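You operate a simulated robot arm through the tools that you are given. There is no shell and no other tool. Be economical: measure what you need, move in short steps, check, and stop when the job is done.

You run a simulated two-armed robot. Do the job below in one go: nothing can be reset, and whatever is moved stays where it is left.

JOB
Take the blue tape and put it on the stop-bar end of the drawer bench. Turn the bench dial to 3. Put the packet labelled "D5" from the top of the packing bench on the back of the workbench and the packet labelled "B4" on the long shelf under the packing bench. Stack the carton labelled "leek soup" from the top of the packing bench on top of the carton marked "mixed teas". Carry the green tray with both arms and set it on the clear part of the workbench. Fetch the tub marked "bearing" from the top of the packing bench and set it on the long shelf under the packing bench. Do these in any order.

It is judged by the outcome, as a careful person would: the job done as asked, and still so three seconds after it is handed in. It fails if anything else is knocked over, pushed out of place, dropped, spilled or broken.

ROBOT AND FRAMES
Two 7-joint arms with two-finger parallel grippers on one trunk, on a base that drives. Base frame: it is fixed to the floor where the robot stands at the start and does not move with it; the origin is under the middle of the robot, x ahead of it, y to its left, z up; the surface under the hand at the start is at about z = 0.86. Units: m, degrees, N and s.
The left shoulder is at the start at [0.11, 0.169, 1.526], the right one opposite. With the tool pointing down near the work surface each hand reaches from about 0.38 to 0.72 m from the robot's upright axis, wherever it stands, measured 20 degrees to its own side. Places, roughly: back of the workbench [1.1, 0, 0.9]; bench dial [0.6, -0.2, 0.9]; blue tape (6x6x2 cm) [0.6, 0.1, 0.2]; carton, tea carton [0.5, 2.75, 1]; clear part of the workbench [0.7, 0.5, 0.9]; green tray (23x16x9 cm) [0.6, 3.7, 0.9]; long shelf under the packing bench [0.7, 3.8, 0.3]; packet [0.75, 2.25, 1]; stop-bar end of the drawer bench [-2.1, 3, 0.8]; tub [0.75, 4.25, 1]. Payload 1.57 kg a hand.
Tool frame (each hand has its own): the origin (TCP) lies between the finger pads and is the grasp point; the fingertips stand 0.03 m ahead of it; z points along the fingers, y is the line along which they close. Largest opening 0.08 m; finger width 0.017, thickness 0.012; the body of the gripper, 0.04 by 0.082 m, starts 0.08 m behind the TCP.
Orientation is told as [roll, pitch, yaw] about the base's x, y, z axes, in that order, counted from this pose: with the fingers straight down and closing along the base's y, the tool's x points along the base's -x, its y along +y and its z along -z.

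CONTROLS
- The arms move only by the tool apply_moves. It takes "left_deltas", "right_deltas" or both (then of equal length, played together; a hand with none holds still); each is a list of rows, each an object of numbers (a shift or turn left out is 0, a gripper value left out holds the last): "ax", "ay", "az": the turn, a rotation vector about the tool's x, y, z in degrees; "tx", "ty", "tz": the shift along the tool's x, y, z in cm; "hand": the gripper command, from -1 (fully open) to 1 (shut), values between in proportion. In form: [{"ax": .., "ay": .., "az": .., "tx": .., "ty": .., "tz": .., "hand": ..}, ...]. A call has 1 to 20 rows; each row shifts and turns the commanded pose from where the row before left it, along the tool's axes as they then stand. Rows are played at 5 a second. More than 0.05 m and 8.6 degrees between two rows, or a gripper value outside its range, and nothing of the call is played. Where a pose cannot be reached the arm comes as near as it can. A force on the tool above 40 N (or 10 N above the force at the start of the call, whichever is more), or a blocked arm, ends the call early, and 0.2 s more pass. The fingers move at their own pace (about 0.072 m/s each) and stop on an object; they squeeze with about 21 N. The grip force told is the motor's: it shows also when the fingers shut on nothing. Time passes only in rows, and 0.2 s behind the last, so rows that do not move let the fingers close. The reply holds the time, the measured pose of the TCP, the force on the tool along the base axes, the opening and the grip force, in the units named above and with some noise, with the torque about the TCP (base axes, N m) and any sound that the robot's microphone picked up, and new pictures: "pictures" is both (left out), scene, wrist or none (wrist: the cameras of the hands that moved).
- Cameras (640 x 400 px; columns grow to the right, rows downward): "scene" is now at [0.1572, 0.0174, 1.7106]; the picture's right is [0.22, -0.98, -0.00], its down [-0.73, -0.17, -0.66] and it looks along [0.65, 0.15, -0.75] (base axes); focal length 251 px, centre (320, 200). "left" rides on the left gripper at [0.072, 0.007, -0.122] in its tool frame; the picture's right is [-0.09, 1.00, 0.00], its down [-0.84, -0.08, -0.54] and it looks along [-0.54, -0.05, 0.84] (tool axes); focal length 238 px, centre (320, 200). "right" rides on the right gripper at [0.072, -0.007, -0.122] in its tool frame; the picture's right is [0.09, 1.00, 0.00], its down [-0.84, 0.08, -0.54] and it looks along [-0.54, 0.05, 0.84] (tool axes); focal length 238 px, centre (320, 200).
- lift_body(by): slides the trunk up (or, below 0, down) by that many m; the arms and the scene camera ride with it, the base frame stays. It gives what a move gives, with no picture.
- steer(legs): drives the robot by 1 to 6 legs, each [ahead, left, turn to the left] in m, m and degrees, along the robot's own axes; the way and the turn of a leg run together, so that a leg with both is an arc; at most 1.5 m and 180 degrees a leg. The arms and the cameras ride along, it lands a little off, and it stops where it bumps. It gives what a move gives, and a new picture of the scene camera.
- aim_head(pan, tilt): turns the head with the scene camera to pan (to the left, within 86 degrees either way) and tilt (down, from -29 to 69), counted from straight ahead of the robot. It gives what a move gives, and a new picture of the scene camera.
- pixel_to_xyz(camera, pixels): there is no depth. For up to 12 entries [column, row, z] of the newest picture of that camera ("zoom" is the newest enlarged one), the place [x, y] in the base frame at which the ray of that pixel passes the height z, good to about 0.003 m. No time passes.
- enlarge(camera, box): a new picture of the part [left, top, right, bottom] of that camera's present view, enlarged. No time passes.
- sign_off(): hands the job in; it is judged then, once.

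Go step by step. Measure first, check grasps and placings, and put right what went wrong. The budget is 124 turns and 260 pictures, counting those below and the enlarged ones. Unless the task says otherwise, let go and move clear before handing in, and close with one line.

The tools are called after "Call:" as a command line: name --argument value ..., lists and objects as JSON in quotes. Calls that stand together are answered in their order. apply_moves: Moves the arms, as the interface text tells. Its arguments: {"type":"object","properties":{"left_deltas":{"type":"array"},"right_deltas":{"type":"array"},"pictures":{"type":"string","enum":["both","scene","wrist","none"]}},"required":[]} The other tools are called the same way: lift_body (by) slides the trunk up or down; steer (legs) drives the base; aim_head (pan, tilt) turns the head that bears the scene camera; pixel_to_xyz (camera, pixels) gives the place at which the rays of pixels pass given heights; enlarge (camera, box) takes an enlarged picture of a part of a camera's view; sign_off () hands the job in.

At the start:

```text
time_s: 0.0
left_tcp_pos: [0.6838, 0.1945, 1.1974]
left_ee_rot: [0.0, -0.1, 0.0]
left_contact_force: [-0.8, 1.1, -0.3]
left_torque: [0.02, -0.01, 0.01]
left_width: 0.0801
left_grasp_force: 0.1
right_tcp_pos: [0.6302, -0.3624, 1.2739]
right_ee_rot: [0.0, 0.0, 0.0]
right_contact_force: [-0.7, -0.4, -1.0]
right_torque: [-0.04, -0.02, 0.01]
right_width: 0.0801
right_grasp_force: 0.1
trunk travel left (down, up): [-0.839, 0.051]
robot x, y, heading: [0.0015, 0.0029, -0.1]
head pan, tilt: [12.7, 48.5]
```

scene: 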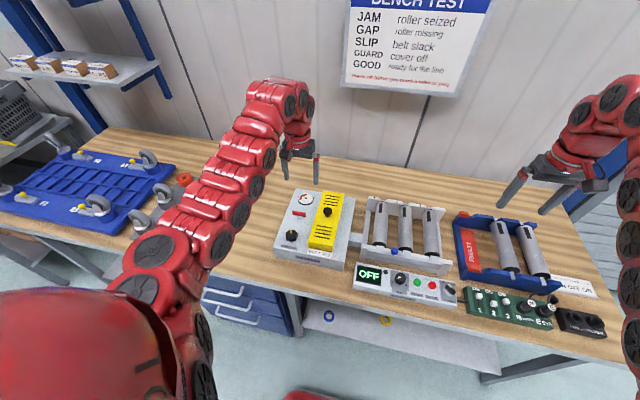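
right: 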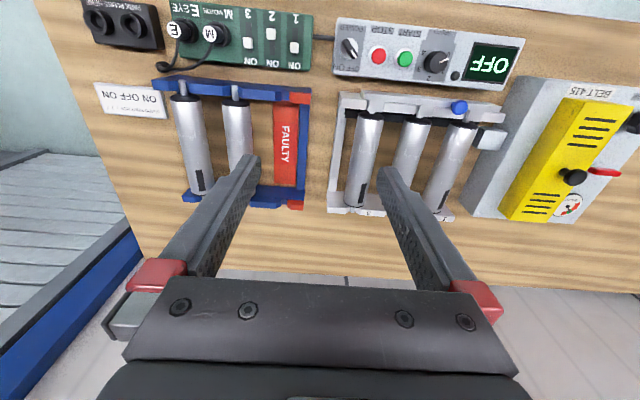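
left: 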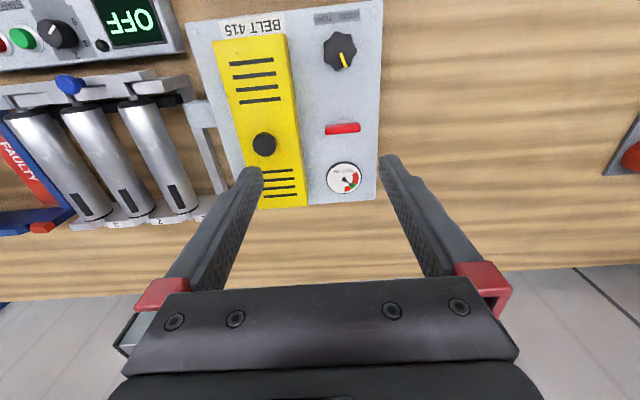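

The scene shows the control panel with an OFF display at (375,275) and tape rings under the bench at (328,316) and (385,320). I'll enlarge both the panel and the rings.

Call:
enlarge --camera "scene" --box '[340, 250, 480, 340]'

Call:
enlarge --camera "right" --box '[320, 10, 540, 110]'

Call:
pixel_to_xyz --camera "scene" --pixels '[[328, 316, 0.2], [385, 320, 0.2], [400, 278, 0.93], [433, 250, 0.86], [520, 285, 0.9], [300, 400, 0.86], [100, 210, 0.88]]'

Call:
pixel_to_xyz --camera "right" --pixels '[[436, 62, 0.93], [436, 62, 0.91], [349, 48, 0.93], [335, 70, 0.9], [520, 80, 0.9]]'

```text
4.44 times, centred on (410, 295) of scene
```

zoom: 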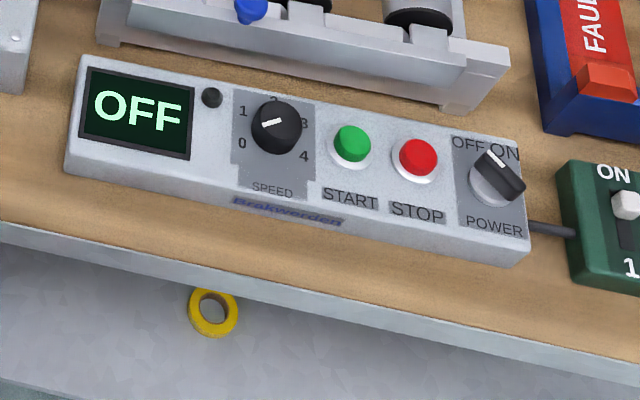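

```text
2.91 times, centred on (430, 60) of right
```

zoom: 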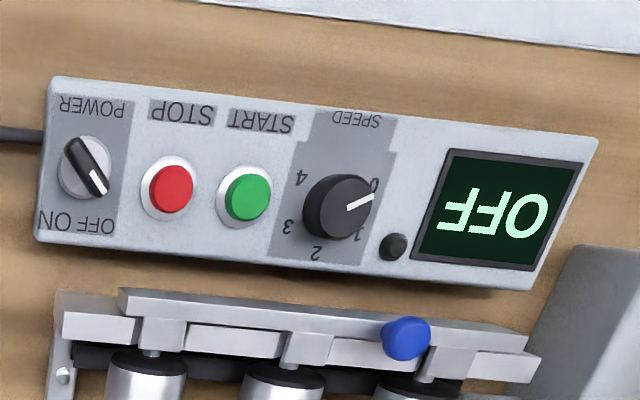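

```text
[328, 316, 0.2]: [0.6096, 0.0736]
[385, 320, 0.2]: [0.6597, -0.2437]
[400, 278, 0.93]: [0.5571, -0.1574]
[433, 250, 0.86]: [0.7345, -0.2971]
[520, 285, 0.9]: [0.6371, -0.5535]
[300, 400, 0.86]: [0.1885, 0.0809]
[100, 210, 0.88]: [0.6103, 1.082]
```

```text
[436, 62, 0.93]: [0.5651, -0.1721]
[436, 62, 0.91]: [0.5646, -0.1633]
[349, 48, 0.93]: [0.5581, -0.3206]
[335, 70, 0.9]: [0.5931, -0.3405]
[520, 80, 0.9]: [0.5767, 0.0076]
```

The SPEED dial (about [0.565,-0.168]) points at 0, and its marks run 0 to 4 clockwise. I'll bring the right hand above it for a closer look.

Call:
apply_moves --right_deltas '[{"tx": 1.1, "ty": 3.2, "tz": 2.5}, {"tx": 1.1, "ty": 3.2, "tz": 2.5}, {"tx": 1.1, "ty": 3.2, "tz": 2.5}, {"tx": 1.1, "ty": 3.2, "tz": 2.5}, {"tx": 1.1, "ty": 3.2, "tz": 2.5}, {"tx": 1.1, "ty": 3.2, "tz": 2.5}]' --pictures "wrist"

```text
time_s: 1.4
left_tcp_pos: [0.6845, 0.1952, 1.1979]
left_ee_rot: [0.0, 0.0, 0.1]
left_contact_force: [-0.4, -1.2, 0.2]
left_torque: [-0.01, -0.02, -0.01]
left_width: 0.0798
left_grasp_force: 0.1
right_tcp_pos: [0.6108, -0.3116, 1.2321]
right_ee_rot: [0.1, 0.3, -0.4]
right_contact_force: [0.0, 0.7, 0.2]
right_torque: [-0.05, -0.02, -0.03]
right_width: 0.0799
right_grasp_force: 0.1
right hand out of reach, approached as far as the arm can: row 2, 3, 4, 5, 6
trunk travel left (down, up): [-0.839, 0.051]
robot x, y, heading: [-0.0029, -0.0013, -0.0]
head pan, tilt: [12.7, 48.5]
```

right: 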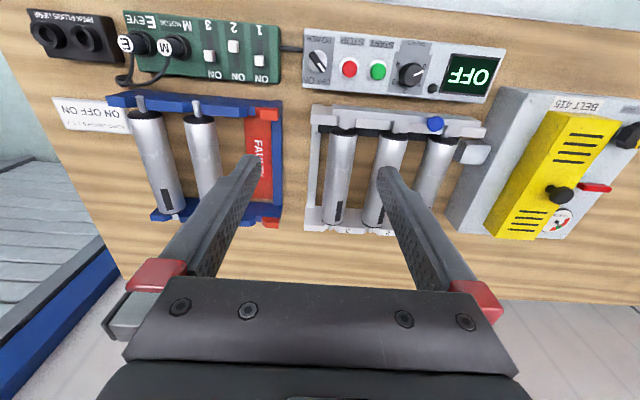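

The right arm could not fold further at that height, so it stopped at [0.611,-0.312,1.232]. I'll go down first and then sideways.

Call:
apply_moves --right_deltas '[{"tz": 4}, {"tz": 4}, {"tz": 4}, {"ty": 3, "tz": 1}, {"ty": 4}, {"ty": 4}, {"ty": 3, "tx": 2}, {"tx": 2.5}]' --pictures "wrist"

```text
time_s: 3.2
left_tcp_pos: [0.6848, 0.1954, 1.1979]
left_ee_rot: [0.0, -0.1, 0.0]
left_contact_force: [-0.4, 0.1, -0.4]
left_torque: [0.0, 0.0, 0.02]
left_width: 0.0799
left_grasp_force: 0.1
right_tcp_pos: [0.6375, -0.2046, 1.2121]
right_ee_rot: [0.0, 0.0, -0.1]
right_contact_force: [-0.1, 0.4, -0.6]
right_torque: [-0.02, -0.02, -0.02]
right_width: 0.0801
right_grasp_force: 0.0
right hand out of reach, approached as far as the arm can: row 1, 2, 3, 4, 5, 7, 8
trunk travel left (down, up): [-0.839, 0.051]
robot x, y, heading: [0.002, -0.005, -0.1]
head pan, tilt: [12.7, 48.5]
```

right: 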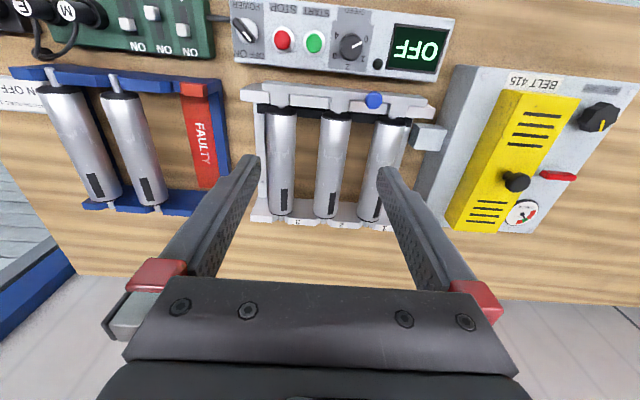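

The arm resists descending here. I'll test a small pure descent to see how it behaves.

Call:
apply_moves --right_deltas '[{"tz": 2}, {"tz": 2}, {}]' --pictures "none"

```text
time_s: 4.0
left_tcp_pos: [0.6846, 0.1952, 1.1976]
left_ee_rot: [0.0, 0.0, 0.1]
left_contact_force: [0.1, 0.1, 0.6]
left_torque: [0.05, 0.01, 0.01]
left_width: 0.0801
left_grasp_force: 0.0
right_tcp_pos: [0.639, -0.2044, 1.1816]
right_ee_rot: [0.0, 0.3, -0.2]
right_contact_force: [1.1, 0.4, -0.5]
right_torque: [0.01, -0.03, 0.01]
right_width: 0.0799
right_grasp_force: 0.1
right hand out of reach, approached as far as the arm can: row 2
trunk travel left (down, up): [-0.839, 0.051]
robot x, y, heading: [0.0006, 0.0013, 0.2]
head pan, tilt: [12.7, 48.5]
```

It advances about 3 cm before balking, so I'll try smaller, slower steps.

Call:
apply_moves --right_deltas '[{"tz": 1}, {"tz": 1}, {"tz": 1}, {"tz": 1}, {"tz": 1}, {"tz": 1}, {"tz": 1}, {"tz": 1}, {"tz": 1}, {"tz": 1}, {"tz": 1}, {"tz": 1}]' --pictures "none"

```text
time_s: 6.6
left_tcp_pos: [0.6847, 0.1943, 1.1983]
left_ee_rot: [0.1, 0.1, 0.0]
left_contact_force: [0.5, -0.1, 0.4]
left_torque: [-0.02, 0.02, -0.01]
left_width: 0.0799
left_grasp_force: 0.1
right_tcp_pos: [0.6421, -0.2137, 1.1014]
right_ee_rot: [0.0, 0.1, 0.0]
right_contact_force: [0.6, -0.7, -0.4]
right_torque: [-0.04, -0.02, 0.03]
right_width: 0.0804
right_grasp_force: 0.0
right hand out of reach, approached as far as the arm can: row 1, 2, 3, 4, 7
trunk travel left (down, up): [-0.839, 0.051]
robot x, y, heading: [-0.0005, -0.0003, -0.1]
head pan, tilt: [12.7, 48.5]
```

Small steps work, and the hand is now at z=1.10. I'll continue toward the dial slowly.

Call:
apply_moves --right_deltas '[{"tz": 1, "tx": 0.5}, {"tz": 1, "tx": 0.5}, {"tz": 1, "tx": 1}, {"tx": 1, "ty": 0.5}, {"tx": 1, "ty": 0.5}, {"tx": 1, "ty": 0.5}, {"tx": 1, "ty": 0.5}, {"tx": 1, "ty": 0.5}, {"ty": 1}, {}]' --pictures "wrist"

```text
time_s: 8.8
left_tcp_pos: [0.6847, 0.1959, 1.198]
left_ee_rot: [0.0, 0.0, 0.0]
left_contact_force: [-0.2, 0.2, 0.2]
left_torque: [-0.03, 0.02, -0.01]
left_width: 0.08
left_grasp_force: 0.1
right_tcp_pos: [0.6046, -0.1812, 1.0425]
right_ee_rot: [0.0, -0.1, 0.0]
right_contact_force: [-0.4, -0.8, 0.3]
right_torque: [0.04, 0.02, 0.01]
right_width: 0.0802
right_grasp_force: 0.1
right hand out of reach, approached as far as the arm can: row 3, 4, 5, 6, 7, 8
trunk travel left (down, up): [-0.839, 0.051]
robot x, y, heading: [0.0006, 0.0021, -0.0]
head pan, tilt: [12.7, 48.5]
```

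right: 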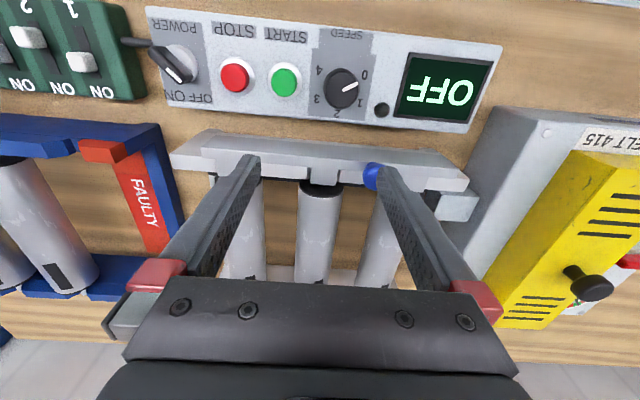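

The dial is at (345,90) in the right view. I'll measure it, along with the marks around it.

Call:
enlarge --camera "right" --box '[260, 20, 420, 140]'

Call:
pixel_to_xyz --camera "right" --pixels '[[345, 86, 0.92], [345, 86, 0.93], [362, 72, 0.905], [318, 70, 0.905], [318, 100, 0.905], [337, 115, 0.905], [363, 103, 0.905], [285, 78, 0.91], [381, 109, 0.91]]'

```text
3.33 times, centred on (340, 80) of right
```

zoom: 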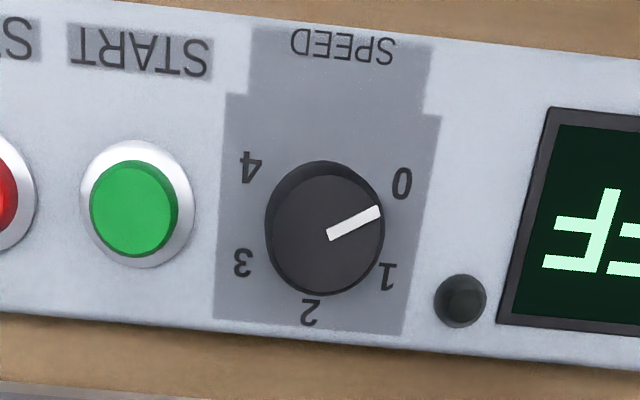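

```text
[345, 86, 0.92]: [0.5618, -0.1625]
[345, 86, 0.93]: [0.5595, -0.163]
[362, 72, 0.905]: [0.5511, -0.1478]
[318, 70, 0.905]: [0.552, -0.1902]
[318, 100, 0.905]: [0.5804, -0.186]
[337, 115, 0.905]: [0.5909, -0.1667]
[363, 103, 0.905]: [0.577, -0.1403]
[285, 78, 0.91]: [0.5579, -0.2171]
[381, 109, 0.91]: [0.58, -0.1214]
```

Knob centre is about (0.564,-0.1665), 36 mm across. Its marks are about 57.5° apart, so 0→3 is about 172° clockwise. I'll first turn the hand to yaw +86° while creeping toward the knob.

Call:
apply_moves --right_deltas '[{"az": -8.6, "hand": -0.3}, {"az": -8.6}, {"az": -8.6}, {"az": -8.6}, {"az": -8.6}, {"az": -8.6}, {"az": -8.6}, {"az": -8.6}, {"az": -8.6}, {"az": -8.6}, {}, {}]' --pictures "wrist"

```text
time_s: 11.4
left_tcp_pos: [0.6847, 0.1961, 1.1974]
left_ee_rot: [0.1, 0.0, -0.1]
left_contact_force: [-0.2, -1.4, -0.2]
left_torque: [-0.03, 0.01, 0.03]
left_width: 0.0799
left_grasp_force: 0.0
right_tcp_pos: [0.6032, -0.1808, 1.0426]
right_ee_rot: [0.1, 0.0, 86.0]
right_contact_force: [0.2, 0.7, -0.5]
right_torque: [-0.01, -0.03, -0.01]
right_width: 0.0518
right_grasp_force: 0.0
trunk travel left (down, up): [-0.839, 0.051]
robot x, y, heading: [0.0002, -0.0005, -0.2]
head pan, tilt: [12.7, 48.5]
```

right: 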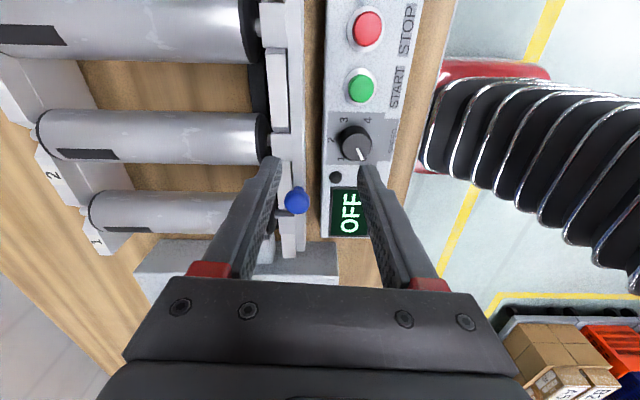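

Yaw +86° was reached cleanly. I'll shift to above the knob (-3.9 cm x, +1.4 cm y).

Call:
apply_moves --right_deltas '[{"tx": -0.3, "ty": 1}, {"tx": -0.3, "ty": 1}, {"tx": -0.3, "ty": 1}, {"tx": -0.26, "ty": 1}, {}, {}]' --pictures "wrist"

Call:
enlarge --camera "right" --box '[240, 80, 400, 200]'

```text
time_s: 12.8
left_tcp_pos: [0.6849, 0.1949, 1.1969]
left_ee_rot: [0.0, 0.0, 0.0]
left_contact_force: [1.0, -0.5, -0.4]
left_torque: [0.03, -0.02, -0.01]
left_width: 0.08
left_grasp_force: 0.0
right_tcp_pos: [0.5686, -0.1679, 1.0305]
right_ee_rot: [-0.1, 0.1, 86.0]
right_contact_force: [0.1, 0.6, -0.8]
right_torque: [-0.01, 0.0, -0.01]
right_width: 0.052
right_grasp_force: 0.0
right hand out of reach, approached as far as the arm can: row 1, 2, 3
trunk travel left (down, up): [-0.839, 0.051]
robot x, y, heading: [0.0023, 0.0007, 0.0]
head pan, tilt: [12.7, 48.5]
```

right: 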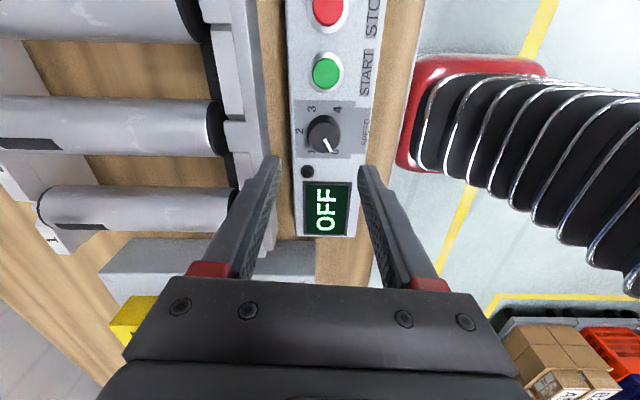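

```text
3.33 times, centred on (320, 140) of right
```

zoom: 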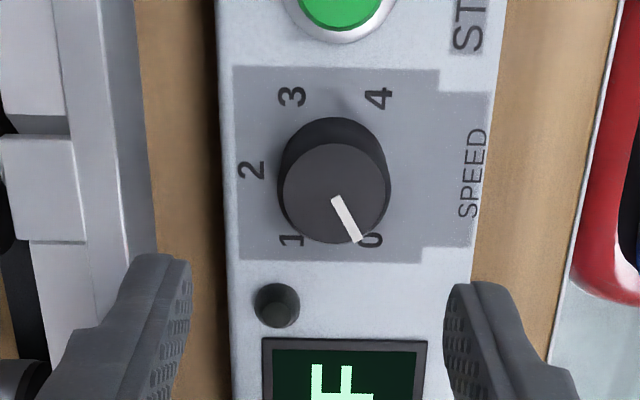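

Knob top centre is at (324,137) in this view. I'll triangulate it against the earlier one.

Call:
pixel_to_xyz --camera "right" --pixels '[[324, 137, 0.9], [324, 137, 0.92], [324, 137, 0.93], [324, 137, 0.94], [325, 75, 0.9], [333, 200, 0.9]]'

```text
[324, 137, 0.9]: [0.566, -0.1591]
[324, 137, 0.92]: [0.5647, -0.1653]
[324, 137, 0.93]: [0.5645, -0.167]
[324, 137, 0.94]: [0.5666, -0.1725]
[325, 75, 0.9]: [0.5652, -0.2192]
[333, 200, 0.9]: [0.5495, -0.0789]
```

The knob axis is about (0.564,-0.166) with its top near z=0.925. I'll descend to TCP z≈0.945.

Call:
apply_moves --right_deltas '[{"tx": -0.14, "ty": 0.47, "tz": 1}, {"tz": 1}, {"tz": 1}, {"tz": 1}, {"tz": 1}, {"tz": 1}, {"tz": 1}, {"tz": 0.5}, {}, {}]' --pictures "wrist"

Call:
enlarge --camera "right" --box '[200, 80, 440, 260]'

```text
time_s: 15.0
left_tcp_pos: [0.6844, 0.1942, 1.1971]
left_ee_rot: [0.0, 0.0, 0.0]
left_contact_force: [0.5, -0.4, -0.1]
left_torque: [0.01, -0.02, 0.0]
left_width: 0.0801
left_grasp_force: 0.1
right_tcp_pos: [0.5633, -0.1647, 0.9579]
right_ee_rot: [0.0, 0.0, 85.9]
right_contact_force: [-0.4, 0.8, -0.4]
right_torque: [-0.01, 0.0, -0.02]
right_width: 0.0522
right_grasp_force: 0.1
trunk travel left (down, up): [-0.839, 0.051]
robot x, y, heading: [0.0011, 0.0012, -0.3]
head pan, tilt: [12.7, 48.5]
```

right: 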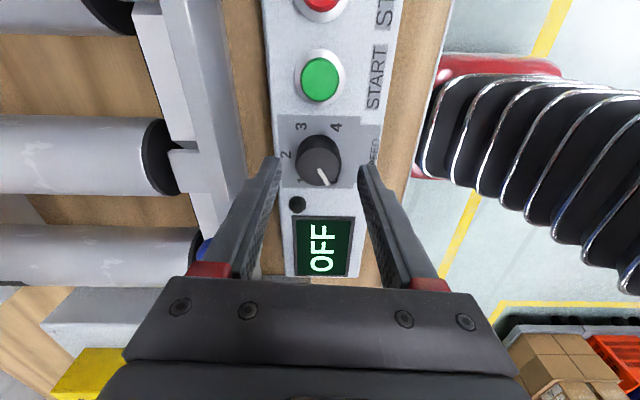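

```text
2.22 times, centred on (320, 170) of right
```

zoom: 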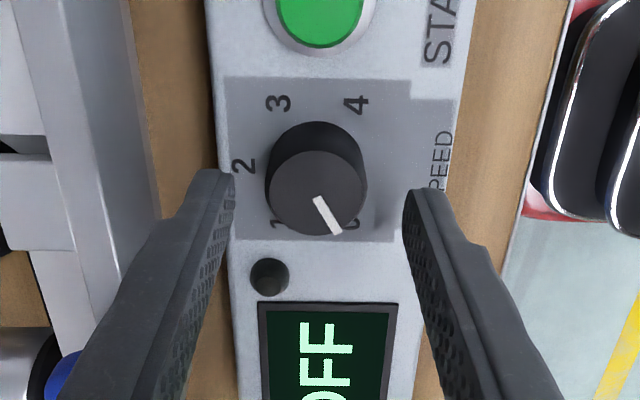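

Knob centre (318,168) lines up with the fingertip midpoint. I'll descend 1.6 cm and close on the knob.

Call:
apply_moves --right_deltas '[{"tz": 0.8}, {"tz": 0.8}, {}, {"hand": 1}, {"hand": 1}, {"hand": 1}, {"hand": 1}]' --pictures "wrist"

```text
time_s: 16.6
left_tcp_pos: [0.6837, 0.1951, 1.1977]
left_ee_rot: [-0.1, 0.1, 0.0]
left_contact_force: [0.5, 0.4, -1.2]
left_torque: [-0.01, -0.01, 0.02]
left_width: 0.0798
left_grasp_force: 0.1
right_tcp_pos: [0.5637, -0.1659, 0.9422]
right_ee_rot: [0.0, 0.0, 85.9]
right_contact_force: [9.3, -2.0, 6.0]
right_torque: [0.06, -0.32, -0.04]
right_width: 0.0314
right_grasp_force: 40.4
trunk travel left (down, up): [-0.839, 0.051]
robot x, y, heading: [-0.0005, 0.0045, 0.2]
head pan, tilt: [12.7, 48.5]
```

right: 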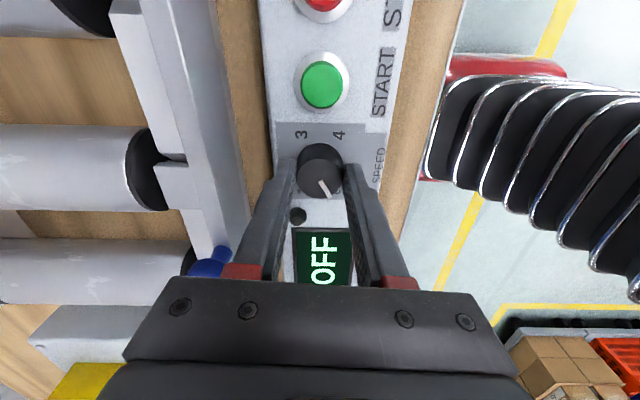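

The knob is gripped at 31 mm. I'll turn clockwise 86° first and check.

Call:
apply_moves --right_deltas '[{"az": 8.6}, {"az": 8.6}, {"az": 8.6}, {"az": 8.6}, {"az": 8.6}, {"az": 8.6}, {"az": 8.6}, {"az": 8.6}, {"az": 8.6}, {"az": 8.6}, {}]' --pictures "wrist"

```text
time_s: 19.0
left_tcp_pos: [0.682, 0.1967, 1.1985]
left_ee_rot: [-0.1, -0.2, 0.1]
left_contact_force: [-0.4, 0.4, 0.8]
left_torque: [0.02, 0.02, -0.03]
left_width: 0.08
left_grasp_force: 0.1
right_tcp_pos: [0.5613, -0.1648, 0.9422]
right_ee_rot: [0.0, 0.1, -0.1]
right_contact_force: [-2.7, 4.0, 15.1]
right_torque: [0.31, 0.56, -0.02]
right_width: 0.0315
right_grasp_force: 40.3
trunk travel left (down, up): [-0.839, 0.051]
robot x, y, heading: [-0.0006, 0.0002, -0.1]
head pan, tilt: [12.7, 48.5]
```

right: 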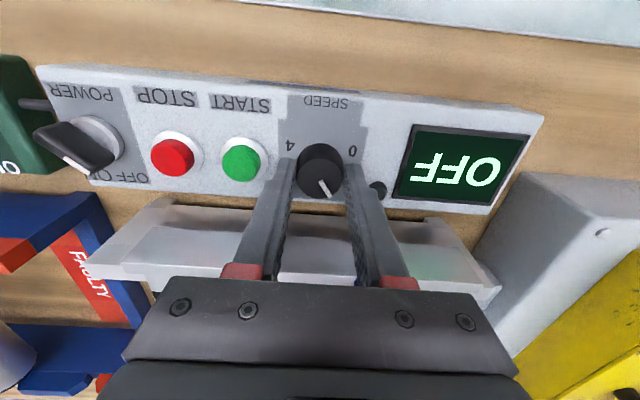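

The pointer followed the hand, so I'll turn another 86°.

Call:
apply_moves --right_deltas '[{"az": 8.6}, {"az": 8.6}, {"az": 8.6}, {"az": 8.6}, {"az": 8.6}, {"az": 8.6}, {"az": 8.6}, {"az": 8.6}, {"az": 8.6}, {"az": 8.6}, {}]' --pictures "wrist"

Call:
enlarge --camera "right" --box '[220, 90, 420, 240]'

```text
time_s: 21.4
left_tcp_pos: [0.6842, 0.1986, 1.1976]
left_ee_rot: [-0.1, 0.0, 0.0]
left_contact_force: [-0.3, 0.2, 0.4]
left_torque: [-0.01, -0.01, -0.01]
left_width: 0.08
left_grasp_force: 0.0
right_tcp_pos: [0.564, -0.162, 0.9424]
right_ee_rot: [0.1, 0.0, -86.0]
right_contact_force: [0.2, 21.4, 0.2]
right_torque: [1.07, 0.01, 0.03]
right_width: 0.0316
right_grasp_force: 40.1
trunk travel left (down, up): [-0.839, 0.051]
robot x, y, heading: [0.0026, -0.0034, -0.0]
head pan, tilt: [12.7, 48.5]
```

right: 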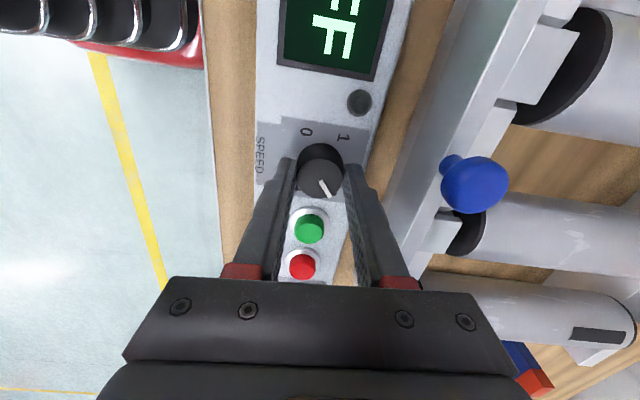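

```text
2.67 times, centred on (320, 165) of right
```

zoom: 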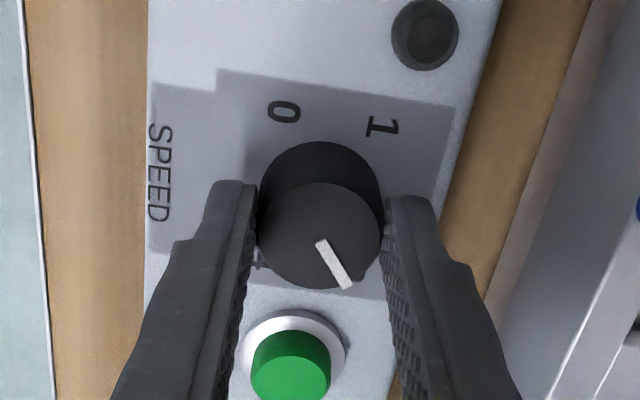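

The pointer now aims about -57° from +x, toward 3. I'll release, lift and verify.

Call:
apply_moves --right_deltas '[{"hand": -0.3}, {}, {}, {"tz": -1}, {"tz": -1}, {"tz": -1}, {"tz": -1}, {"tz": -1}, {"tz": -1}, {"tz": -1}, {"tz": -1}, {}]' --pictures "wrist"

Call:
enlarge --camera "right" --box '[220, 60, 420, 210]'

```text
time_s: 24.0
left_tcp_pos: [0.6846, 0.1955, 1.1974]
left_ee_rot: [-0.1, 0.0, 0.0]
left_contact_force: [-0.3, 0.4, -0.2]
left_torque: [-0.01, 0.02, -0.02]
left_width: 0.0799
left_grasp_force: 0.1
right_tcp_pos: [0.5629, -0.1661, 1.0208]
right_ee_rot: [0.0, 0.0, -86.1]
right_contact_force: [-0.6, 0.8, 0.8]
right_torque: [0.02, 0.01, 0.01]
right_width: 0.052
right_grasp_force: 0.2
trunk travel left (down, up): [-0.839, 0.051]
robot x, y, heading: [-0.0005, 0.0004, 0.1]
head pan, tilt: [12.7, 48.5]
```

right: 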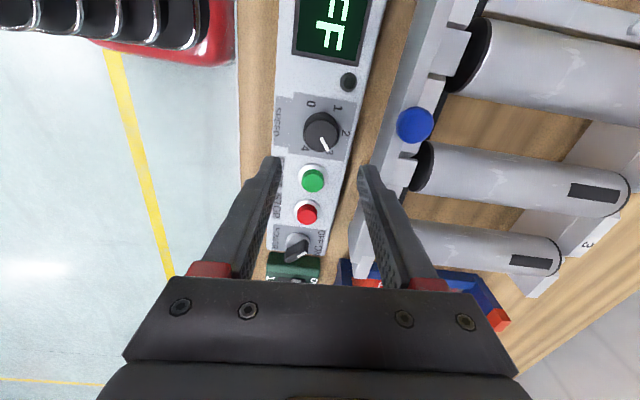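

```text
2.67 times, centred on (320, 135) of right
```

zoom: 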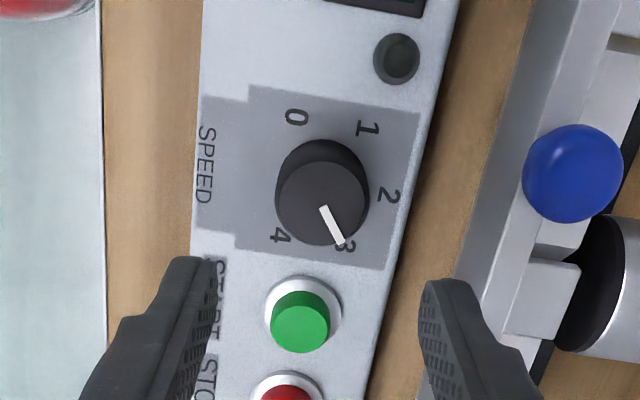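

The dial reads 3. I'll straighten and raise the right hand, then back off and look under the bench for the tape.

Call:
apply_moves --right_deltas '[{"az": -8.6, "tz": -0.5}, {"az": -8.6, "tz": -0.5}, {"az": -8.6, "tz": -0.5}, {"az": -8.6, "tz": -0.5}, {"az": -8.6, "tz": -0.5}, {"az": -8.6, "tz": -0.5}, {"az": -8.6, "tz": -0.5}, {"az": -8.6, "tz": -0.5}, {"az": -8.6, "tz": -0.5}, {"az": -8.6, "tz": -0.5}, {}]' --pictures "none"

Call:
steer --legs '[[-0.6, 0, 0]]'

Call:
lift_body --by -0.5

Call:
aim_head --pan 5 --tilt 40

```text
time_s: 26.4
left_tcp_pos: [0.6832, 0.194, 1.1965]
left_ee_rot: [0.0, -0.1, 0.0]
left_contact_force: [0.1, 0.4, 0.0]
left_torque: [0.0, 0.0, -0.01]
left_width: 0.0798
left_grasp_force: 0.1
right_tcp_pos: [0.532, -0.2627, 1.0268]
right_ee_rot: [0.0, -0.1, 0.0]
right_contact_force: [0.3, -0.4, -1.0]
right_torque: [0.0, -0.02, 0.07]
right_width: 0.0524
right_grasp_force: 0.1
right hand out of reach, approached as far as the arm can: row 3, 4, 5, 6, 7, 8, 9, 10
trunk travel left (down, up): [-0.839, 0.051]
robot x, y, heading: [0.0008, -0.0003, 0.0]
head pan, tilt: [12.7, 48.5]
```

```text
time_s: 29.8
left_tcp_pos: [0.0909, 0.1926, 1.1976]
left_ee_rot: [0.1, -0.1, -0.4]
left_contact_force: [0.7, 0.4, -0.4]
left_torque: [0.0, -0.02, -0.01]
left_width: 0.0801
left_grasp_force: 0.0
right_tcp_pos: [-0.0636, -0.2636, 1.0251]
right_ee_rot: [-0.1, -0.1, -0.2]
right_contact_force: [0.9, -0.2, -0.2]
right_torque: [0.02, 0.0, 0.02]
right_width: 0.052
right_grasp_force: 0.0
trunk travel left (down, up): [-0.839, 0.051]
robot x, y, heading: [-0.5954, -0.0014, -0.3]
head pan, tilt: [12.7, 48.5]
```

scene: 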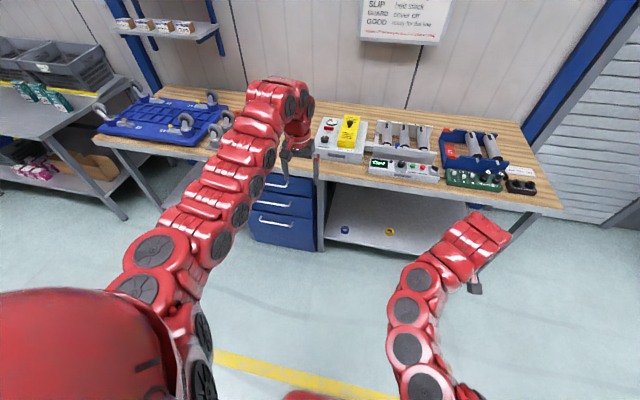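

```text
refused: -0.5 is not a number from -0.4 to 0.4
```

```text
time_s: 30.5
left_tcp_pos: [0.0895, 0.1933, 1.1982]
left_ee_rot: [0.0, 0.0, -0.4]
left_contact_force: [0.4, -0.7, -0.7]
left_torque: [0.0, -0.04, -0.01]
left_width: 0.08
left_grasp_force: 0.0
right_tcp_pos: [-0.065, -0.2636, 1.026]
right_ee_rot: [-0.1, -0.1, -0.3]
right_contact_force: [0.2, 0.3, 0.0]
right_torque: [-0.01, 0.01, -0.02]
right_width: 0.0523
right_grasp_force: 0.1
trunk travel left (down, up): [-0.839, 0.051]
robot x, y, heading: [-0.5918, 0.0009, -0.3]
head pan, tilt: [5.0, 40.0]
```

scene: 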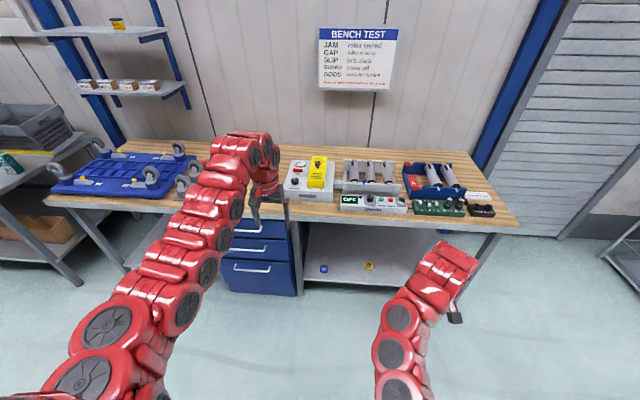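

The blue ring is visible at (324,268) on the low shelf. I'll lower the trunk and look from there.

Call:
lift_body --by -0.4

Call:
pixel_to_xyz --camera "scene" --pixels '[[324, 268, 0.18], [324, 268, 0.2], [368, 266, 0.18], [303, 281, 0.16], [390, 286, 0.16]]'

Call:
aim_head --pan 5 --tilt 35

```text
time_s: 34.3
left_tcp_pos: [0.0908, 0.1933, 0.7985]
left_ee_rot: [0.0, 0.0, -0.4]
left_contact_force: [0.3, -0.8, -0.4]
left_torque: [-0.01, 0.01, 0.03]
left_width: 0.0801
left_grasp_force: 0.0
right_tcp_pos: [-0.0648, -0.263, 0.6268]
right_ee_rot: [-0.1, -0.2, -0.3]
right_contact_force: [-0.6, -0.1, -1.0]
right_torque: [0.0, 0.01, -0.01]
right_width: 0.052
right_grasp_force: 0.0
trunk travel left (down, up): [-0.439, 0.451]
robot x, y, heading: [-0.595, 0.0016, -0.3]
head pan, tilt: [5.0, 40.0]
```

```text
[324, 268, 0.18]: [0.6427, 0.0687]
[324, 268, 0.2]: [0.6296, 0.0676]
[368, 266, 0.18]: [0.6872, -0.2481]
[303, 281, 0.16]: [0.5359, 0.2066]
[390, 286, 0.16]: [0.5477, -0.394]
```

```text
time_s: 35.0
left_tcp_pos: [0.0907, 0.1927, 0.7981]
left_ee_rot: [0.0, 0.0, -0.4]
left_contact_force: [0.0, -0.1, 0.5]
left_torque: [0.01, 0.01, 0.02]
left_width: 0.0801
left_grasp_force: 0.0
right_tcp_pos: [-0.0646, -0.2633, 0.6257]
right_ee_rot: [-0.1, -0.1, -0.3]
right_contact_force: [-0.3, 0.5, -0.4]
right_torque: [-0.01, -0.02, -0.02]
right_width: 0.0518
right_grasp_force: 0.1
trunk travel left (down, up): [-0.439, 0.451]
robot x, y, heading: [-0.5949, 0.0056, -0.1]
head pan, tilt: [5.0, 35.0]
```

scene: 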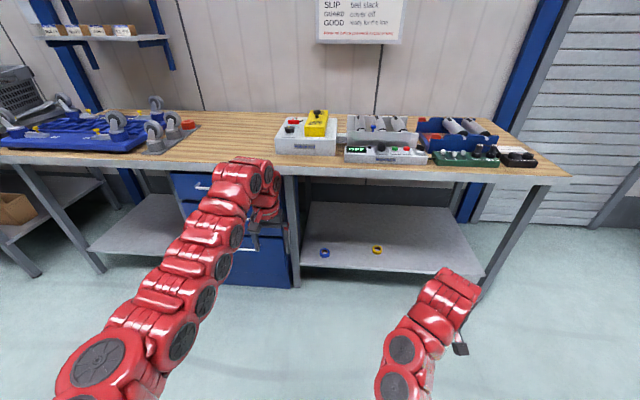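

From the lower view the ring is at (325,253). I'll measure it, with the shelf edge.

Call:
pixel_to_xyz --camera "scene" --pixels '[[325, 253, 0.18], [325, 253, 0.2], [325, 253, 0.22], [325, 253, 0.24], [310, 284, 0.18], [310, 284, 0.2], [450, 278, 0.18], [330, 177, 0.85], [295, 200, 0.5]]'

Call:
enlarge --camera "scene" --box '[270, 190, 510, 340]'

```text
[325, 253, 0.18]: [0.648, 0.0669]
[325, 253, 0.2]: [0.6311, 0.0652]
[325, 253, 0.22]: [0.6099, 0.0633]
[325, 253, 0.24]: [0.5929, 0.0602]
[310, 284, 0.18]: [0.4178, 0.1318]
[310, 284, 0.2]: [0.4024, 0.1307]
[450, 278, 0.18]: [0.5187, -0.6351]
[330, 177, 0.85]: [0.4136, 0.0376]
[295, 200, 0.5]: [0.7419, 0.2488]
```

```text
2.67 times, centred on (390, 265) of scene
```

zoom: 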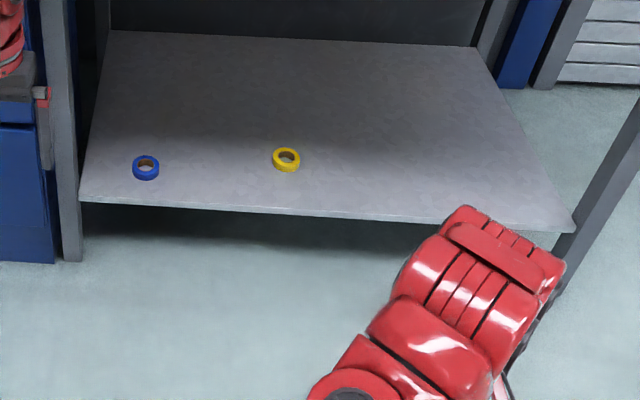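

I'll locate the front leg near the tape and the shelf edge.

Call:
pixel_to_xyz --camera "scene" --pixels '[[299, 286, 0.0], [290, 288, 0.0], [301, 265, 0.21], [301, 265, 0.22], [301, 265, 0.23], [477, 278, 0.0], [482, 276, 0.22], [325, 255, 0.225]]'

```text
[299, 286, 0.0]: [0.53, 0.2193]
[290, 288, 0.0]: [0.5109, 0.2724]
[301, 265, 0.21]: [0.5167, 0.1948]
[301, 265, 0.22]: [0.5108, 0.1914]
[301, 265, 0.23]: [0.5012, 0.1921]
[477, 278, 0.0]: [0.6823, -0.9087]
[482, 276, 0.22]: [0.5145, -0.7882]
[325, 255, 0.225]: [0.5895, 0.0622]
```

The tape is about [0.60,0.065,0.235], the shelf edge is at x≈0.51 and the leg at y≈0.2. I'll lower the trunk further. Then I'll set the right hand out to the right, turned -45° and tilted 45° forward.

Call:
lift_body --by -0.2

Call:
apply_moves --right_deltas '[{"tx": 2, "ty": -3, "hand": -1}, {"tx": 2, "ty": -3}, {"tx": 2, "ty": -3}, {"tx": 2, "ty": -3}, {"tx": 2, "ty": -3}, {"az": 7.5}, {"az": 7.5}, {"az": 7.5}, {"az": 7.5}, {"az": 7.5}, {"az": 7.5}, {"ay": -7.5}, {"ay": -7.5}, {"ay": -7.5}, {"ay": -7.5}, {"ay": -7.5}, {"ay": -7.5}, {}, {}]' --pictures "both"

```text
time_s: 37.1
left_tcp_pos: [0.0903, 0.1933, 0.5975]
left_ee_rot: [0.0, 0.0, -0.4]
left_contact_force: [-0.1, -0.2, -0.7]
left_torque: [-0.02, 0.0, -0.01]
left_width: 0.0799
left_grasp_force: 0.1
right_tcp_pos: [-0.0652, -0.264, 0.4267]
right_ee_rot: [0.0, 0.0, -0.3]
right_contact_force: [-1.1, -0.3, 0.4]
right_torque: [0.03, 0.0, 0.0]
right_width: 0.052
right_grasp_force: 0.2
trunk travel left (down, up): [-0.239, 0.651]
robot x, y, heading: [-0.5934, 0.0033, -0.6]
head pan, tilt: [5.0, 35.0]
```

```text
time_s: 41.1
left_tcp_pos: [0.0905, 0.1933, 0.5974]
left_ee_rot: [0.0, -0.1, -0.2]
left_contact_force: [0.2, 0.3, 0.5]
left_torque: [0.04, 0.0, 0.01]
left_width: 0.08
left_grasp_force: 0.0
right_tcp_pos: [-0.1671, -0.4125, 0.4261]
right_ee_rot: [-0.1, -26.4, -45.2]
right_contact_force: [0.0, -0.6, 0.3]
right_torque: [0.03, 0.05, -0.01]
right_width: 0.08
right_grasp_force: 0.1
right hand out of reach, approached as far as the arm can: row 15, 16, 17
trunk travel left (down, up): [-0.239, 0.651]
robot x, y, heading: [-0.5903, 0.0037, 0.1]
head pan, tilt: [5.0, 35.0]
```

scene: 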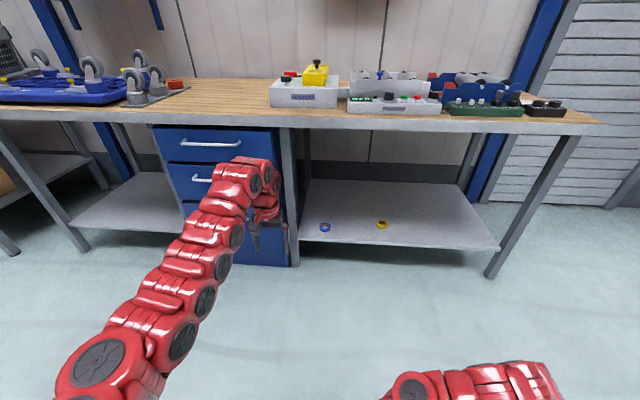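
right: 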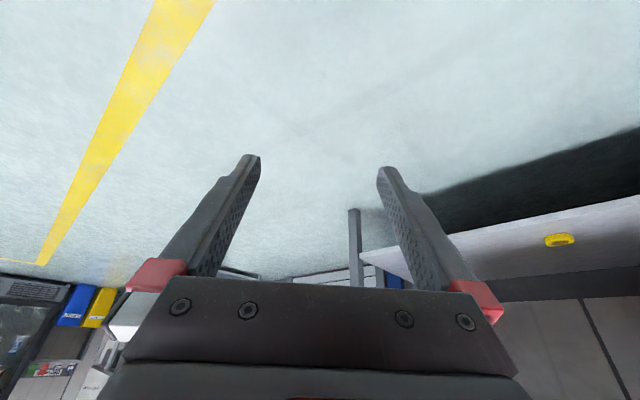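

The tilt reached only 26°, enough to work with. I'll extend a bit and tilt more, lower 0.1 m, then drive with a 50° left turn so the right hand comes in under the bench and the left stays clear.

Call:
apply_moves --right_deltas '[{"tx": -2.2, "tz": 1.1}, {"tx": -2.2, "tz": 1.1}, {"ay": -5}, {"ay": -5}, {}]' --pictures "none"

Call:
lift_body --by -0.1

Call:
steer --legs '[[0.2, 0, 0], [0, 0, 50], [0.13, -0.15, 0]]'

Call:
apply_moves --right_deltas '[{}]' --pictures "wrist"

```text
time_s: 42.3
left_tcp_pos: [0.0906, 0.1932, 0.599]
left_ee_rot: [0.1, 0.0, -0.3]
left_contact_force: [-0.4, 0.8, -0.5]
left_torque: [-0.01, -0.04, -0.04]
left_width: 0.0798
left_grasp_force: 0.1
right_tcp_pos: [-0.131, -0.4477, 0.4259]
right_ee_rot: [0.0, -36.6, -45.3]
right_contact_force: [-0.3, -0.2, 0.4]
right_torque: [0.03, -0.02, 0.01]
right_width: 0.08
right_grasp_force: 0.0
trunk travel left (down, up): [-0.239, 0.651]
robot x, y, heading: [-0.5949, 0.0002, -0.4]
head pan, tilt: [5.0, 35.0]
```

```text
time_s: 43.7
left_tcp_pos: [0.091, 0.1939, 0.4978]
left_ee_rot: [0.0, 0.0, -0.3]
left_contact_force: [-0.2, 0.0, 0.5]
left_torque: [0.0, 0.01, 0.01]
left_width: 0.0799
left_grasp_force: 0.1
right_tcp_pos: [-0.1317, -0.4475, 0.3267]
right_ee_rot: [0.0, -36.4, -45.4]
right_contact_force: [0.1, 0.5, 0.7]
right_torque: [0.01, -0.01, 0.01]
right_width: 0.0801
right_grasp_force: 0.1
trunk travel left (down, up): [-0.139, 0.751]
robot x, y, heading: [-0.5969, 0.0037, -0.2]
head pan, tilt: [5.0, 35.0]
```

```text
time_s: 48.7
left_tcp_pos: [0.1021, 0.6498, 0.4983]
left_ee_rot: [0.0, -0.1, 49.7]
left_contact_force: [-0.2, -0.6, 0.5]
left_torque: [0.01, 0.04, -0.05]
left_width: 0.0801
left_grasp_force: 0.1
right_tcp_pos: [0.4494, 0.0679, 0.3266]
right_ee_rot: [0.1, -36.4, 4.6]
right_contact_force: [0.0, 0.1, 0.2]
right_torque: [0.03, 0.0, -0.01]
right_width: 0.0799
right_grasp_force: 0.0
trunk travel left (down, up): [-0.139, 0.751]
robot x, y, heading: [-0.1916, -0.0015, 49.6]
head pan, tilt: [5.0, 35.0]
```

scene: 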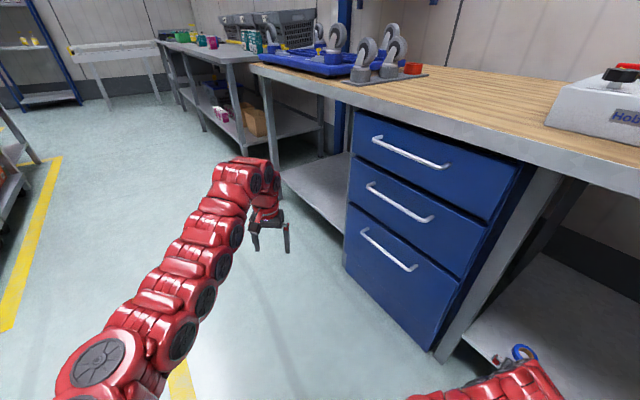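

```text
time_s: 49.1
left_tcp_pos: [0.1023, 0.6487, 0.4976]
left_ee_rot: [0.0, 0.0, 49.7]
left_contact_force: [-1.1, 0.0, 0.2]
left_torque: [0.01, -0.02, 0.01]
left_width: 0.0801
left_grasp_force: 0.1
right_tcp_pos: [0.4501, 0.0668, 0.3259]
right_ee_rot: [0.0, -36.4, 4.6]
right_contact_force: [-0.5, 0.0, 0.3]
right_torque: [0.02, 0.05, 0.0]
right_width: 0.0798
right_grasp_force: 0.0
trunk travel left (down, up): [-0.139, 0.751]
robot x, y, heading: [-0.1916, 0.0042, 49.9]
head pan, tilt: [5.0, 35.0]
```

right: 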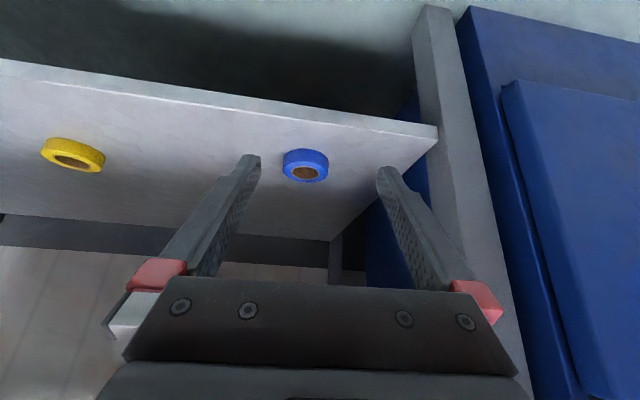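

The hand is lined up, with the tape at (305,167) in the right view and (524,353) in the scene. I'll triangulate.

Call:
pixel_to_xyz --camera "right" --pixels '[[306, 165, 0.2], [306, 165, 0.22], [306, 165, 0.24], [436, 130, 0.22], [300, 120, 0.22]]'

Call:
pixel_to_xyz --camera "scene" --pixels '[[524, 353, 0.2], [524, 353, 0.22], [524, 353, 0.24]]'

```text
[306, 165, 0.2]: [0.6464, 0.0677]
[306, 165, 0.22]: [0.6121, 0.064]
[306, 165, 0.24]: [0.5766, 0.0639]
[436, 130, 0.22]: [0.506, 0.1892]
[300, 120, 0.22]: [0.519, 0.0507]
```

```text
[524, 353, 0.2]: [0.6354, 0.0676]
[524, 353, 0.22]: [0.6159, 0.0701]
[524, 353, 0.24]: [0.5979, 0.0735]
```

The tape is about [0.612,0.067,0.22]. I'll drive 0.11 m in world +x so the hand hovers over it.

Call:
steer --legs '[[0.071, -0.084, 0]]'

Call:
apply_moves --right_deltas '[{}]' --pictures "wrist"

```text
time_s: 50.3
left_tcp_pos: [0.2096, 0.6499, 0.4983]
left_ee_rot: [0.0, 0.0, 49.7]
left_contact_force: [0.3, -0.1, 0.6]
left_torque: [-0.03, 0.01, 0.02]
left_width: 0.0798
left_grasp_force: 0.0
right_tcp_pos: [0.5587, 0.0673, 0.3273]
right_ee_rot: [0.0, -36.3, 4.6]
right_contact_force: [-0.1, 0.5, -0.8]
right_torque: [-0.01, 0.01, -0.02]
right_width: 0.0799
right_grasp_force: 0.1
trunk travel left (down, up): [-0.139, 0.751]
robot x, y, heading: [-0.0863, 0.0003, 49.6]
head pan, tilt: [5.0, 35.0]
```

scene: 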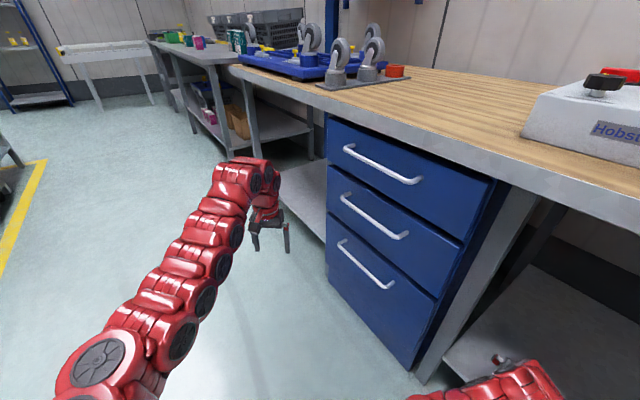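

```text
time_s: 50.7
left_tcp_pos: [0.2096, 0.6489, 0.4969]
left_ee_rot: [0.0, 0.0, 49.7]
left_contact_force: [1.0, -0.3, -0.3]
left_torque: [0.0, 0.01, -0.01]
left_width: 0.0802
left_grasp_force: 0.0
right_tcp_pos: [0.5579, 0.067, 0.326]
right_ee_rot: [0.0, -36.5, 4.7]
right_contact_force: [0.2, -0.3, -0.5]
right_torque: [-0.02, 0.0, -0.05]
right_width: 0.0801
right_grasp_force: 0.2
trunk travel left (down, up): [-0.139, 0.751]
robot x, y, heading: [-0.0839, 0.0022, 49.9]
head pan, tilt: [5.0, 35.0]
```

right: 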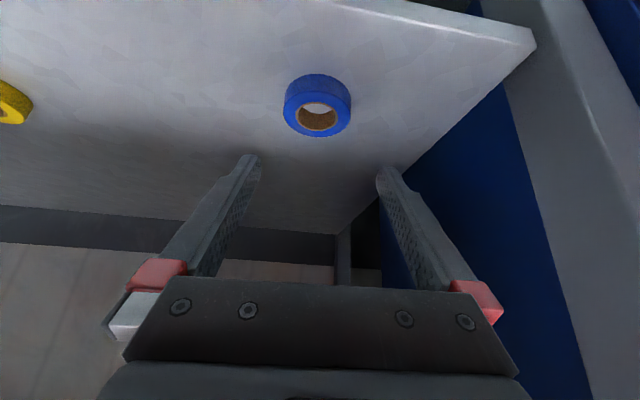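

Call:
pixel_to_xyz --camera "right" --pixels '[[317, 105, 0.2], [317, 105, 0.21], [317, 105, 0.22], [317, 105, 0.23], [317, 105, 0.24], [284, 100, 0.22], [351, 100, 0.22]]'

```text
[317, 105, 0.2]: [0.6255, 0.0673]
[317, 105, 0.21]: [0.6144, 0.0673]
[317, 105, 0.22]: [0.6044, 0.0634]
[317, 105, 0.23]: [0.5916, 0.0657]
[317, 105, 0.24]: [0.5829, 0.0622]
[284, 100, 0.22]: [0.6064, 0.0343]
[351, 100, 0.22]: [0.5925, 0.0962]
```

The tape is centred near [0.60,0.066]. I'll lower the fingers to just above it and look again.

Call:
apply_moves --right_deltas '[{"tx": 0.35, "tz": 1.48}, {"tx": 0.35, "tz": 1.48}, {"tx": 0.35, "tz": 1.48, "ty": -0.2}, {"tx": 0.35, "tz": 1.48}, {}, {}]' --pictures "wrist"

```text
time_s: 52.1
left_tcp_pos: [0.2103, 0.6503, 0.4993]
left_ee_rot: [0.0, 0.0, 49.5]
left_contact_force: [0.2, 0.0, -0.2]
left_torque: [-0.01, -0.02, -0.05]
left_width: 0.0801
left_grasp_force: 0.0
right_tcp_pos: [0.5823, 0.0657, 0.2701]
right_ee_rot: [0.0, -36.4, 4.7]
right_contact_force: [-0.5, 0.1, 0.3]
right_torque: [0.01, 0.0, 0.0]
right_width: 0.08
right_grasp_force: 0.1
trunk travel left (down, up): [-0.139, 0.751]
robot x, y, heading: [-0.0842, 0.0023, 49.7]
head pan, tilt: [5.0, 35.0]
```

right: 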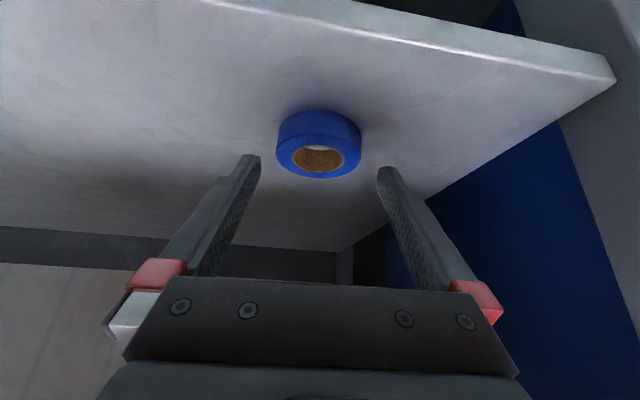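

Call:
pixel_to_xyz --camera "right" --pixels '[[319, 159, 0.23], [319, 159, 0.24], [319, 159, 0.22], [318, 110, 0.21], [318, 110, 0.22]]'

```text
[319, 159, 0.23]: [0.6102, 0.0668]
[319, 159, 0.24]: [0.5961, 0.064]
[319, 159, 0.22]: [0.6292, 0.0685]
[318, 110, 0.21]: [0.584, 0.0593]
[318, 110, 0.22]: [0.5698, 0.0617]
```

The tips need about 2 cm more descent and a touch forward. I'll step down and check for contact.

Call:
apply_moves --right_deltas '[{"tx": 0.38, "tz": 1.02}, {"tx": 0.38, "tz": 1.02}, {}, {}]' --pictures "wrist"

Call:
enlarge --camera "right" --box '[200, 100, 440, 250]'

```text
time_s: 53.1
left_tcp_pos: [0.2107, 0.6491, 0.4976]
left_ee_rot: [0.0, 0.0, 49.7]
left_contact_force: [0.1, 0.0, -0.3]
left_torque: [-0.01, 0.02, -0.01]
left_width: 0.0799
left_grasp_force: 0.1
right_tcp_pos: [0.588, 0.0675, 0.2483]
right_ee_rot: [0.0, -36.4, 4.7]
right_contact_force: [0.3, 0.2, 0.1]
right_torque: [0.04, -0.02, -0.03]
right_width: 0.08
right_grasp_force: 0.2
trunk travel left (down, up): [-0.139, 0.751]
robot x, y, heading: [-0.0818, 0.001, 49.4]
head pan, tilt: [5.0, 35.0]
```

right: 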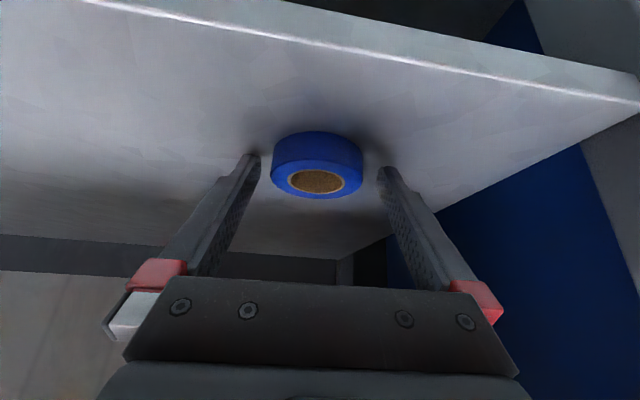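

```text
2.67 times, centred on (320, 175) of right
```

zoom: 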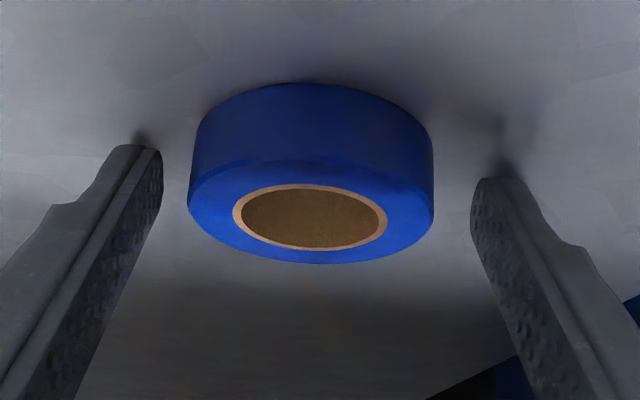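

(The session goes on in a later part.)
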